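You operate a simulated robot arm through the tools that you are given. There is no shell and no other tool. Be economical: measure what you need, move in short steps, check, and stop when the job is done.

Carry out the task below with a simulated robot arm. There is one attempt and no reset: what you move stays moved.

TASK
Fetch the white filter and set it on top of the grey can.
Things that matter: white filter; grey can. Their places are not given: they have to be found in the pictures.

It is judged by the outcome, as a careful person would: the job done as asked, and still so three seconds after it is handed in. It fails if anything else is knocked over, pushed out of place, dropped, spilled or broken.

THE ROBOT
A 7-joint arm with a two-finger parallel gripper, fixed in place. Base frame: the origin is at the foot of the arm, x ahead of it, y to its left, z up; the work surface is at about z = 0. Lengths are in m, angles in degrees, forces in N, time in s.
With the tool pointing down near the work surface it reaches from about 0.22 to 0.58 m from the base axis. Its first joint turns from -66.0 to 66.0 degrees. Payload 2.5 kg.
Tool frame: the origin (TCP) lies between the finger pads and is the grasp point; the fingertips stand 0.023 m ahead of it; z points along the fingers, y is the line along which they close. The gripper opens to 0.094 m. The fingers are 0.038 m wide and 0.01 m thick; the gripper's body (0.054 by 0.096 m) begins 0.039 m behind the TCP.
Orientation is told as [roll, pitch, yaw] about the base's x, y, z axes, in that order, counted from this pose: with the fingers straight down and closing along the base's y, the tool's x points along the base's -x, its y along +y and its z along -z.

THE INTERFACE
- The arm moves only by the tool drive_tool. Its argument "moves" is a list that holds one entry, the list of rows, each a list of 4 numbers: the shift along the tool's x, y, z in m, then the turn about the tool's z in degrees. In form: [[[dx, dy, dz, twist], ...]]. A call has 1 to 10 rows; each row shifts and turns the commanded pose from where the row before left it, along the tool's axes as they then stand. "claw" is the opening, from 0 (shut) to 1 (fully open), set as the call begins (left out, the last holds). A row lasts 0.2 s, in which the tool goes at most 0.05 m and 8.6 degrees; a call with a longer step from one row to the next is refused whole, and so is a gripper value outside its range. A pose out of reach is approached as far as the arm can. The call stops where the force on the tool passes 40 N (or 10 N more than at its start, if that is more) or the arm is blocked; 0.2 s more then pass. The fingers move at their own pace (about 0.108 m/s each) and stop on an object; they squeeze with about 35 N. The grip force told is the motor's: it shows also when the fingers shut on nothing. Time passes only in rows, and 0.2 s behind the last, so rows that do not move let the fingers close. It gives the time, the measured TCP pose, the force on the tool (base axes), the opening and the grip force at its end, in the units of the frame above (readings bear some noise).
- Cameras (640 x 400 px; columns grow to the right, rows downward): "scene" is fixed at [0.1085, -0.3966, 0.5583]; the picture's right is [0.91, -0.42, 0.00], its down [-0.18, -0.40, -0.90] and it looks along [0.38, 0.82, -0.44] (base axes); focal length 341 px, centre (320, 200). "wrist" rides on the gripper at [-0.039, 0, -0.044] in the tool frame; the picture's right is [0.00, -1.00, 0.00], its down [0.97, 0.00, -0.24] and it looks along [0.24, 0.00, 0.97] (tool axes); focal length 218 px, centre (320, 200).
- grab_frame(camera): a new picture of that camera. No time passes.
- probe_pixels(camera, pixels): for up to 12 pixels [column, row] of the newest picture of that camera ("zoom" is the newest enlarged one), the place [x, y, z] in the base frame of the surface seen there, good to about 0.003 m. No time passes.
- close_up(camera, box): a new picture of the part [left, top, right, bottom] of that camera's present view, enlarged. No time passes.
- job_done(): hands the job in; it is judged then, once.

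Work in short steps. Measure before you move; look again where a grasp or a placing could have gone wrong, and mend it. You have 60 turns and 14 pictures in all, the two below and enlarged ones among them. Open the gripper and draw the arm clear of the work before you hand the job in, unless the task says otherwise; then end with one line.

The tools are called as name(argument=value, ...) on one line, values as JSON. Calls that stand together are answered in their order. drive_tool: Moves the arm, as the interface text tells. Its arguments: {"type":"object","properties":{"moves":{"type":"array","items":{"type":"array","items":{"type":"array","items":{"type":"number"}}}},"claw":{"type":"number"}},"required":["moves"]} The other tools are called the same way: grab_frame (camera) takes a picture; probe_pixels (camera, pixels) gives the place of the surface under pixels of a picture; close_up (camera, box) takes an enlarged picture of a part of a camera's view; job_done () hands the job in.

At the start:

```text
time_s: 0.0
position: [0.3969, 0.2201, 0.3695]
tool_rot: [-0.1, 0.0, -0.1]
force: [0.4, 0.3, 0.4]
width: 0.0941
grip_force: 0.0
```

scene: 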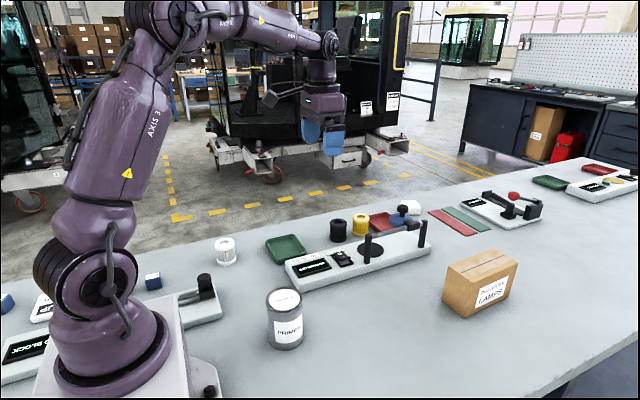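
wrist: 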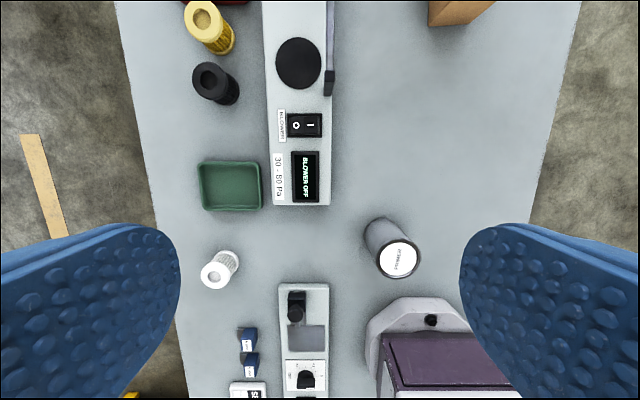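

The white filter is at scene (225,251) and the grey can "PRIMER" at (285,318). I will enlarge both and probe them.

close_up(camera="scene", box=[190, 220, 350, 360])

probe_pixels(camera="scene", pixels=[[224, 242], [216, 243], [233, 242], [225, 262], [284, 298], [267, 299], [301, 298], [284, 289], [284, 310], [284, 347]])

probe_pixels(camera="wrist", pixels=[[212, 274], [203, 275], [232, 258], [398, 260], [380, 262], [416, 260], [398, 243], [398, 276]])

```text
2.86 times, centred on (270, 290) of scene
```

zoom: 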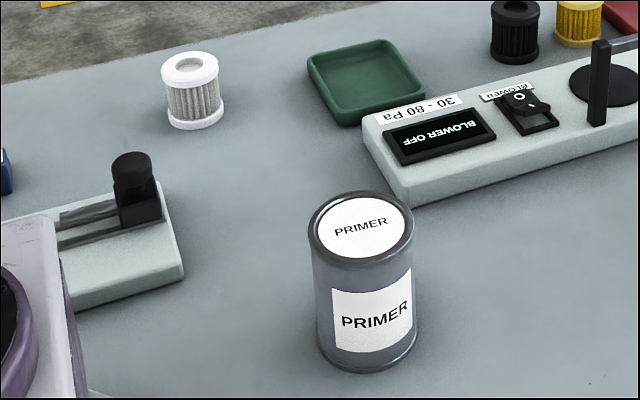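

```text
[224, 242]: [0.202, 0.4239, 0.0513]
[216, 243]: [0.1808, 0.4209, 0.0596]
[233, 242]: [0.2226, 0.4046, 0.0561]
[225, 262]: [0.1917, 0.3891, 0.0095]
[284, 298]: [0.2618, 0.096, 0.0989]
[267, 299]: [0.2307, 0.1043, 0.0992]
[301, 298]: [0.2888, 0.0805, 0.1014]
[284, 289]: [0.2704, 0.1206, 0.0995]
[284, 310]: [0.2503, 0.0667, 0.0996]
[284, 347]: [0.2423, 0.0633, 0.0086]
```

```text
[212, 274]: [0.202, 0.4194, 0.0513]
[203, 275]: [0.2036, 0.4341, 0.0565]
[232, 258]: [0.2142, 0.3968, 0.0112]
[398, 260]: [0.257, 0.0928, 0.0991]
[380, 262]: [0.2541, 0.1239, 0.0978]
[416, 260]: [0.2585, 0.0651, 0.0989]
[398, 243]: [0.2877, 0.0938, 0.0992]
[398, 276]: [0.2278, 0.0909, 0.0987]
```

The filter centre is about (0.203, 0.414) with its top at z≈0.057. The can top is centred at about (0.259, 0.094), z≈0.10. I will move above the filter at height and then lower partway.

drive_tool(moves=[[[0.028, 0.028, 0, 0], [0.028, 0.028, 0, 0], [0.028, 0.028, 0, 0], [0.028, 0.028, 0, 0], [0.028, 0.028, 0, 0], [0.028, 0.027, 0, 0], [0.026, 0.026, 0, 0], [0, 0, 0.045, 0], [0, 0, 0.045, 0], [0, 0, 0.045, 0]]], claw=1)

grab_frame(camera="wrist")

```text
time_s: 2.2
position: [0.2036, 0.4146, 0.2323]
tool_rot: [0.1, -0.1, 0.0]
force: [0.6, -0.6, -0.9]
width: 0.0942
grip_force: 0.0
```

```text
10 pictures are left
```

wrist: 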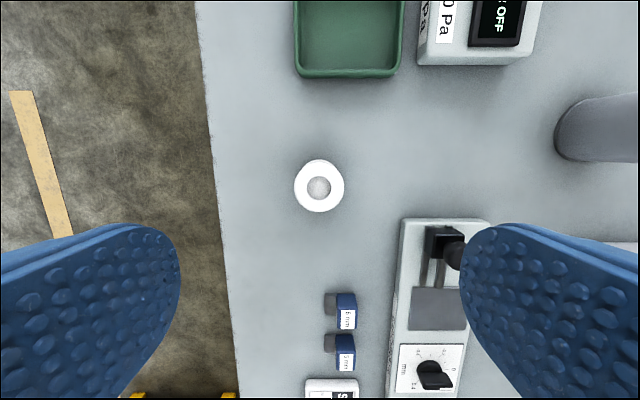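

probe_pixels(camera="wrist", pixels=[[298, 187], [340, 187], [319, 163], [319, 209], [319, 187], [319, 172], [340, 310], [450, 245], [402, 240]])

```text
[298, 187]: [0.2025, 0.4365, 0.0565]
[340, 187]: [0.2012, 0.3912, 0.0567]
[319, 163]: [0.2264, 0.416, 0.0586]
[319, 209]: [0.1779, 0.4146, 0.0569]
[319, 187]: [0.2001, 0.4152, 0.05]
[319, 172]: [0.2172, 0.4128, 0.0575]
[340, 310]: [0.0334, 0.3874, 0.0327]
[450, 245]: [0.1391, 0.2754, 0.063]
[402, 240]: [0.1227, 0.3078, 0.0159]
```

The filter is centred at (0.202, 0.4145), almost under the TCP. I will lower to z≈0.035 and then close.

drive_tool(moves=[[[0.0015, 0, 0.045, 0], [0, 0, 0.045, 0], [0, 0, 0.045, 0], [0, 0, 0.03, 0], [0, 0, 0.02, 0], [0, 0, 0.0123, 0], [0, 0, 0, 0]]])

drive_tool(moves=[[[0, 0, 0, 0], [0, 0, 0, 0], [0, 0, 0, 0], [0, 0, 0, 0]]], claw=0)

```text
time_s: 3.8
position: [0.2004, 0.4114, 0.0374]
tool_rot: [0.0, -0.1, -0.1]
force: [-0.1, 0.2, -0.2]
width: 0.094
grip_force: 0.0
```

```text
time_s: 4.8
position: [0.1998, 0.4133, 0.0379]
tool_rot: [0.0, 0.0, 0.1]
force: [-0.3, 0.3, -0.6]
width: 0.0509
grip_force: 34.7
```

The grip reads 0.051 m wide at 35 N, so the filter is held. I will lift it straight up.

drive_tool(moves=[[[0, 0, -0.02, 0], [0, 0, -0.04, 0], [0, 0, -0.04, 0], [0, 0, -0.04, 0], [0, 0, -0.04, 0], [0, 0, -0.03, 0], [0, 0, 0, 0]]])

grab_frame(camera="wrist")

```text
time_s: 6.4
position: [0.2, 0.4119, 0.2479]
tool_rot: [0.0, -0.1, 0.0]
force: [-0.7, -0.4, 0.3]
width: 0.0001
grip_force: 35.3
```

```text
9 pictures are left
```

wrist: 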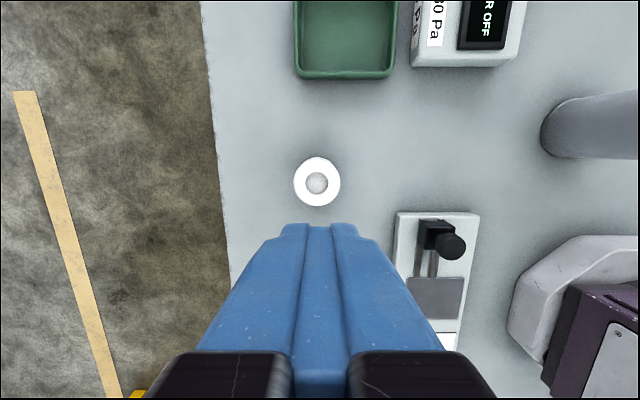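

The filter slipped out: the width is 0 and it still stands on the table. I will check whether it moved and look at its shape.

probe_pixels(camera="wrist", pixels=[[296, 182], [338, 182], [317, 160], [317, 203], [317, 182], [317, 171]])

close_up(camera="scene", box=[185, 220, 265, 270])

```text
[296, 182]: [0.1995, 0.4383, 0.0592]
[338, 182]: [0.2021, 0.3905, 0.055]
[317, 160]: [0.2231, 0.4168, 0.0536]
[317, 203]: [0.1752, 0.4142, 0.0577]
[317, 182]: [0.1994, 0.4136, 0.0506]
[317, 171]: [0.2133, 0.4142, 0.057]
```

```text
8.00 times, centred on (225, 245) of scene
```

zoom: 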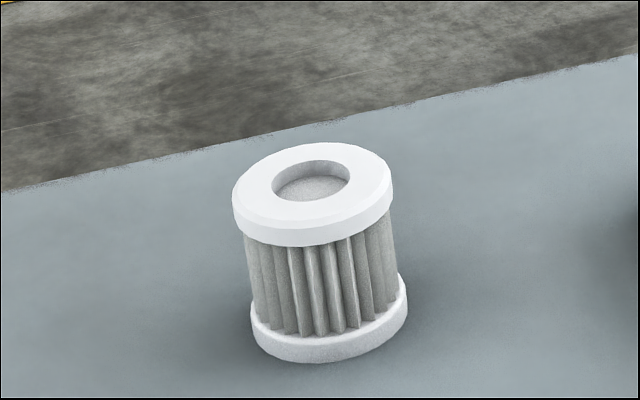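

The filter is still upright at about (0.200, 0.4145), and its end caps are wider than its pleated waist. I will regrasp deeper (tips about 6 mm above the table) and lift slowly in a test.

drive_tool(moves=[[[0, 0.001, 0.045, 0], [0, 0, 0.045, 0], [0, 0, 0.045, 0], [0, 0, 0.035, 0], [0, 0, 0.025, 0], [0, 0, 0.015, 0], [0, 0, 0.0075, 0], [0, 0, 0, 0]]], claw=1)

drive_tool(moves=[[[0, 0, 0, 0], [0, 0, 0, 0], [0, 0, 0, 0], [0, 0, 0, 0], [0, 0, 0, 0]]], claw=0)

drive_tool(moves=[[[0, 0, -0.002, 0], [0, 0, -0.003, 0], [0, 0, -0.004, 0], [0, 0, -0.004, 0], [0, 0, -0.003, 0]]])

grab_frame(camera="wrist")

```text
time_s: 8.2
position: [0.1996, 0.4153, 0.0291]
tool_rot: [0.0, 0.0, 0.1]
force: [0.7, 0.3, 1.0]
width: 0.094
grip_force: 0.0
```

```text
time_s: 9.4
position: [0.1996, 0.4143, 0.0289]
tool_rot: [0.1, 0.0, 0.0]
force: [-0.7, 0.2, 0.6]
width: 0.051
grip_force: 34.9
```

```text
time_s: 10.6
position: [0.2015, 0.4139, 0.0464]
tool_rot: [0.0, -0.1, 0.0]
force: [-0.1, -0.2, -0.1]
width: 0.0508
grip_force: 34.9
```

```text
7 pictures are left
```

wrist: 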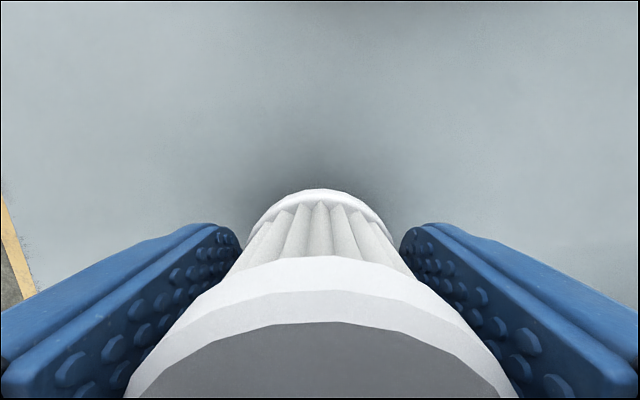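

I will probe the filter's top rim to see whether it rose with the gripper.

probe_pixels(camera="wrist", pixels=[[320, 305], [320, 275], [320, 230], [320, 195], [320, 185], [235, 350], [400, 350]])

```text
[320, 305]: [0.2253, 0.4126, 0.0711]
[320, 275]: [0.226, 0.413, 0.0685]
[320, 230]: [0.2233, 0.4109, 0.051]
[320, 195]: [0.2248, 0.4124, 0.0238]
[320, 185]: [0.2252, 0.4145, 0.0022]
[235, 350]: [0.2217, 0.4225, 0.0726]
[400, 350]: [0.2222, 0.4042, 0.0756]
```

The filter rose with the gripper (top at about 0.073). I will keep lifting gently.

drive_tool(moves=[[[0, 0, -0.004, 0], [0, 0, -0.008, 0], [0, 0, -0.012, 0], [0, 0, -0.015, 0], [0, 0, -0.015, 0], [0, 0, -0.015, 0], [0, 0, -0.015, 0], [0, 0, -0.01, 0], [0, 0, -0.006, 0], [0, 0, -0.003, 0]]])

```text
time_s: 12.8
position: [0.2014, 0.4133, 0.1497]
tool_rot: [0.0, 0.0, 0.0]
force: [0.3, 0.8, -0.2]
width: 0.0508
grip_force: 35.1
```

Still held at 0.051. I will lift a little more and start moving toward the can.

drive_tool(moves=[[[0, 0, -0.006, 0], [0, 0, -0.012, 0], [0, 0, -0.014, 0], [0, 0, -0.01, 0], [-0.001, -0.006, -0.005, 0], [-0.002, -0.012, 0, 0], [-0.004, -0.018, 0, 0], [-0.004, -0.022, 0, 0], [-0.004, -0.022, 0, 0], [-0.004, -0.022, 0, 0]]])

drive_tool(moves=[[[-0.002, -0.01, 0, 0], [-0.004, -0.02, 0, 0], [-0.005, -0.025, 0, 0], [-0.005, -0.025, 0, 0], [-0.005, -0.025, 0, 0], [-0.005, -0.025, 0, 0], [-0.005, -0.025, 0, 0], [-0.004, -0.02, 0, 0], [-0.002, -0.012, 0, 0], [-0.001, -0.006, 0, 0]]])

grab_frame(camera="wrist")

```text
time_s: 15.0
position: [0.2188, 0.311, 0.1963]
tool_rot: [0.0, 0.0, 0.0]
force: [0.1, -0.6, -1.2]
width: 0.0509
grip_force: 34.8
```

```text
time_s: 17.2
position: [0.2592, 0.1177, 0.1966]
tool_rot: [0.1, -0.1, 0.0]
force: [0.7, -0.5, -0.6]
width: 0.0508
grip_force: 35.6
```

```text
6 pictures are left
```

wrist: 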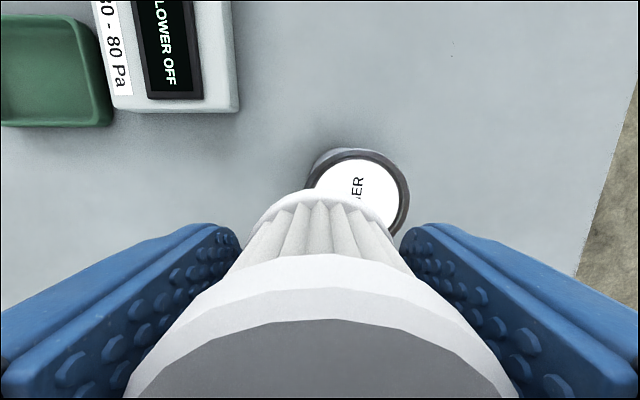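

Still held; the can is visible behind the filter. I will probe the can rim and the filter cap to align them.

probe_pixels(camera="wrist", pixels=[[365, 152], [407, 200], [365, 165], [398, 195], [385, 200], [320, 195], [320, 305], [320, 275]])

close_up(camera="scene", box=[210, 180, 370, 360])

```text
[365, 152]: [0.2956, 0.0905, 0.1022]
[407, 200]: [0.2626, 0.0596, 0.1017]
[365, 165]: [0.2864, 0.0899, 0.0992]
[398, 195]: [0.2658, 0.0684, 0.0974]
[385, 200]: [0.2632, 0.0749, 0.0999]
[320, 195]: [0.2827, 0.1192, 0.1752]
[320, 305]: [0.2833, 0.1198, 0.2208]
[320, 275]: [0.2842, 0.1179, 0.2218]
```

```text
2.22 times, centred on (290, 270) of scene
```

zoom: 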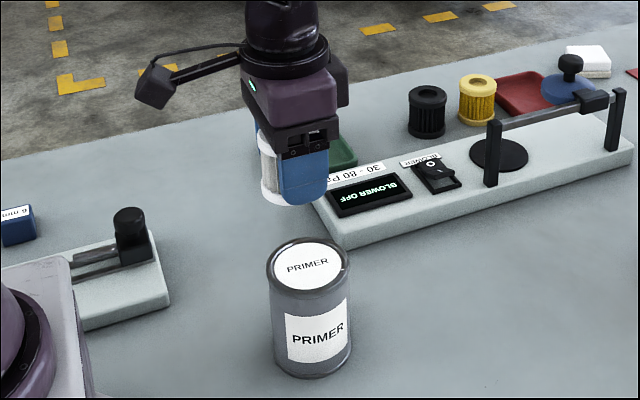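

Alignment needs y −0.0245 and x +0.001. After that I will descend most of the way, leaving the filter bottom about 8 mm above the lid.

drive_tool(moves=[[[0, -0.006, 0, 0], [-0.001, -0.01, 0, 0], [0, -0.0065, 0, 0], [0, -0.002, 0, 0], [0, 0, 0.008, 0], [0, 0, 0.014, 0], [0, 0, 0.016, 0], [0, 0, 0.013, 0], [0, 0, 0.007, 0], [0, 0, 0.002, 0]]])

grab_frame(camera="wrist")

close_up(camera="scene", box=[230, 220, 350, 360])

```text
time_s: 19.4
position: [0.2583, 0.0938, 0.1356]
tool_rot: [0.0, -0.1, 0.0]
force: [-0.4, 0.0, -0.3]
width: 0.0508
grip_force: 35.2
```

```text
4 pictures are left
```

wrist: 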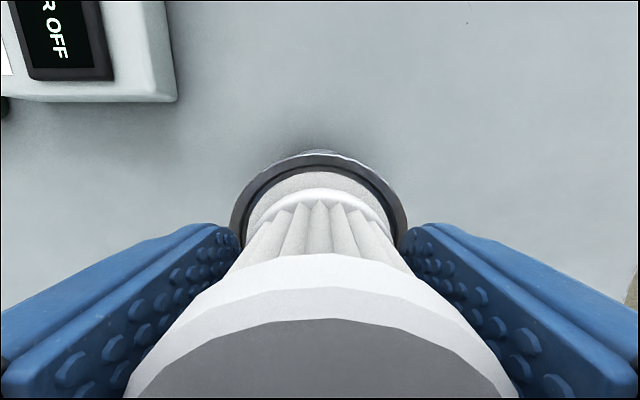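

```text
2.86 times, centred on (290, 290) of scene
```

zoom: 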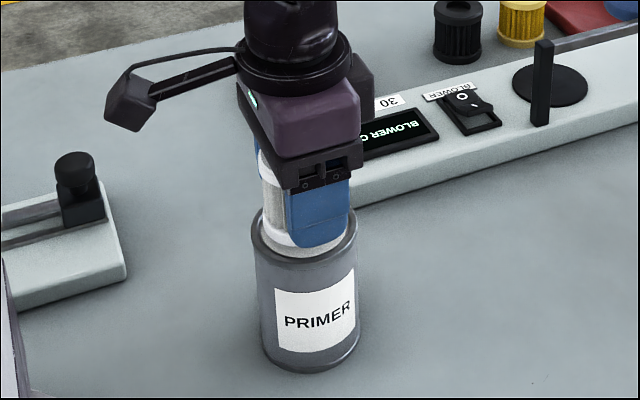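

The filter is centred over the can: the rim looks symmetric in the wrist view at columns 231–408. I will lower it the remaining 8 mm or so in small steps, watching the force.

drive_tool(moves=[[[0, 0, 0.002, 0], [0, 0, 0.002, 0], [0, 0, 0.0015, 0], [0, 0, 0.001, 0], [0, 0, 0, 0]]])

probe_pixels(camera="wrist", pixels=[[320, 180], [320, 195], [320, 157]])

```text
time_s: 20.6
position: [0.2598, 0.0945, 0.1287]
tool_rot: [0.0, -0.2, -0.1]
force: [-1.1, -1.8, 16.5]
width: 0.0509
grip_force: 34.8
```

```text
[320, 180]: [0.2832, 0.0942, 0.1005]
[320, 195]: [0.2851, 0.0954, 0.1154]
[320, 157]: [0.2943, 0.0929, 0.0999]
```

An upward force of 16 N shows the filter has seated on the lid. I will ease the preload slightly and open.

drive_tool(moves=[[[0, 0, -0.0007, 0], [0, 0, 0, 0]]])

drive_tool(moves=[[[0, 0, 0, 0], [0, 0, 0, 0], [0, 0, 0, 0], [0, 0, 0, 0]]], claw=1)

drive_tool(moves=[[[0, 0, -0.005, 0], [0, 0, -0.01, 0], [0, 0, -0.02, 0], [0, 0, -0.03, 0], [0, 0, -0.04, 0], [0, 0, -0.04, 0], [-0.03, 0.03, -0.02, 0], [-0.03, 0.03, 0, 0], [-0.03, 0.03, 0, 0], [-0.03, 0.03, 0, 0]]])

close_up(camera="scene", box=[210, 200, 370, 360])

```text
time_s: 21.2
position: [0.2588, 0.0938, 0.1295]
tool_rot: [0.0, -0.1, -0.1]
force: [1.5, 1.9, 3.2]
width: 0.0507
grip_force: 34.8
```

```text
time_s: 22.2
position: [0.2584, 0.0942, 0.129]
tool_rot: [0.0, 0.1, 0.0]
force: [0.0, 0.1, -0.1]
width: 0.094
grip_force: 0.0
```

```text
time_s: 24.4
position: [0.3787, 0.2161, 0.2953]
tool_rot: [0.0, 0.0, -0.1]
force: [-0.3, 0.3, 0.9]
width: 0.0941
grip_force: 0.0
```

```text
2.50 times, centred on (290, 280) of scene
```

zoom: 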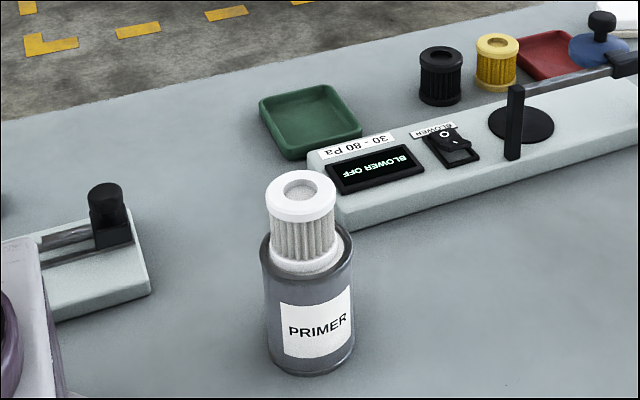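

The filter stands upright on the can lid, the gripper is open and the arm is clear. I am handing the job in.

job_done()

```text
The job is handed in.
```

The white filter is standing upright on the lid of the grey can, with the gripper open and the arm clear; it slipped out of the first grasp but stayed standing on the table, and nothing else appears disturbed.
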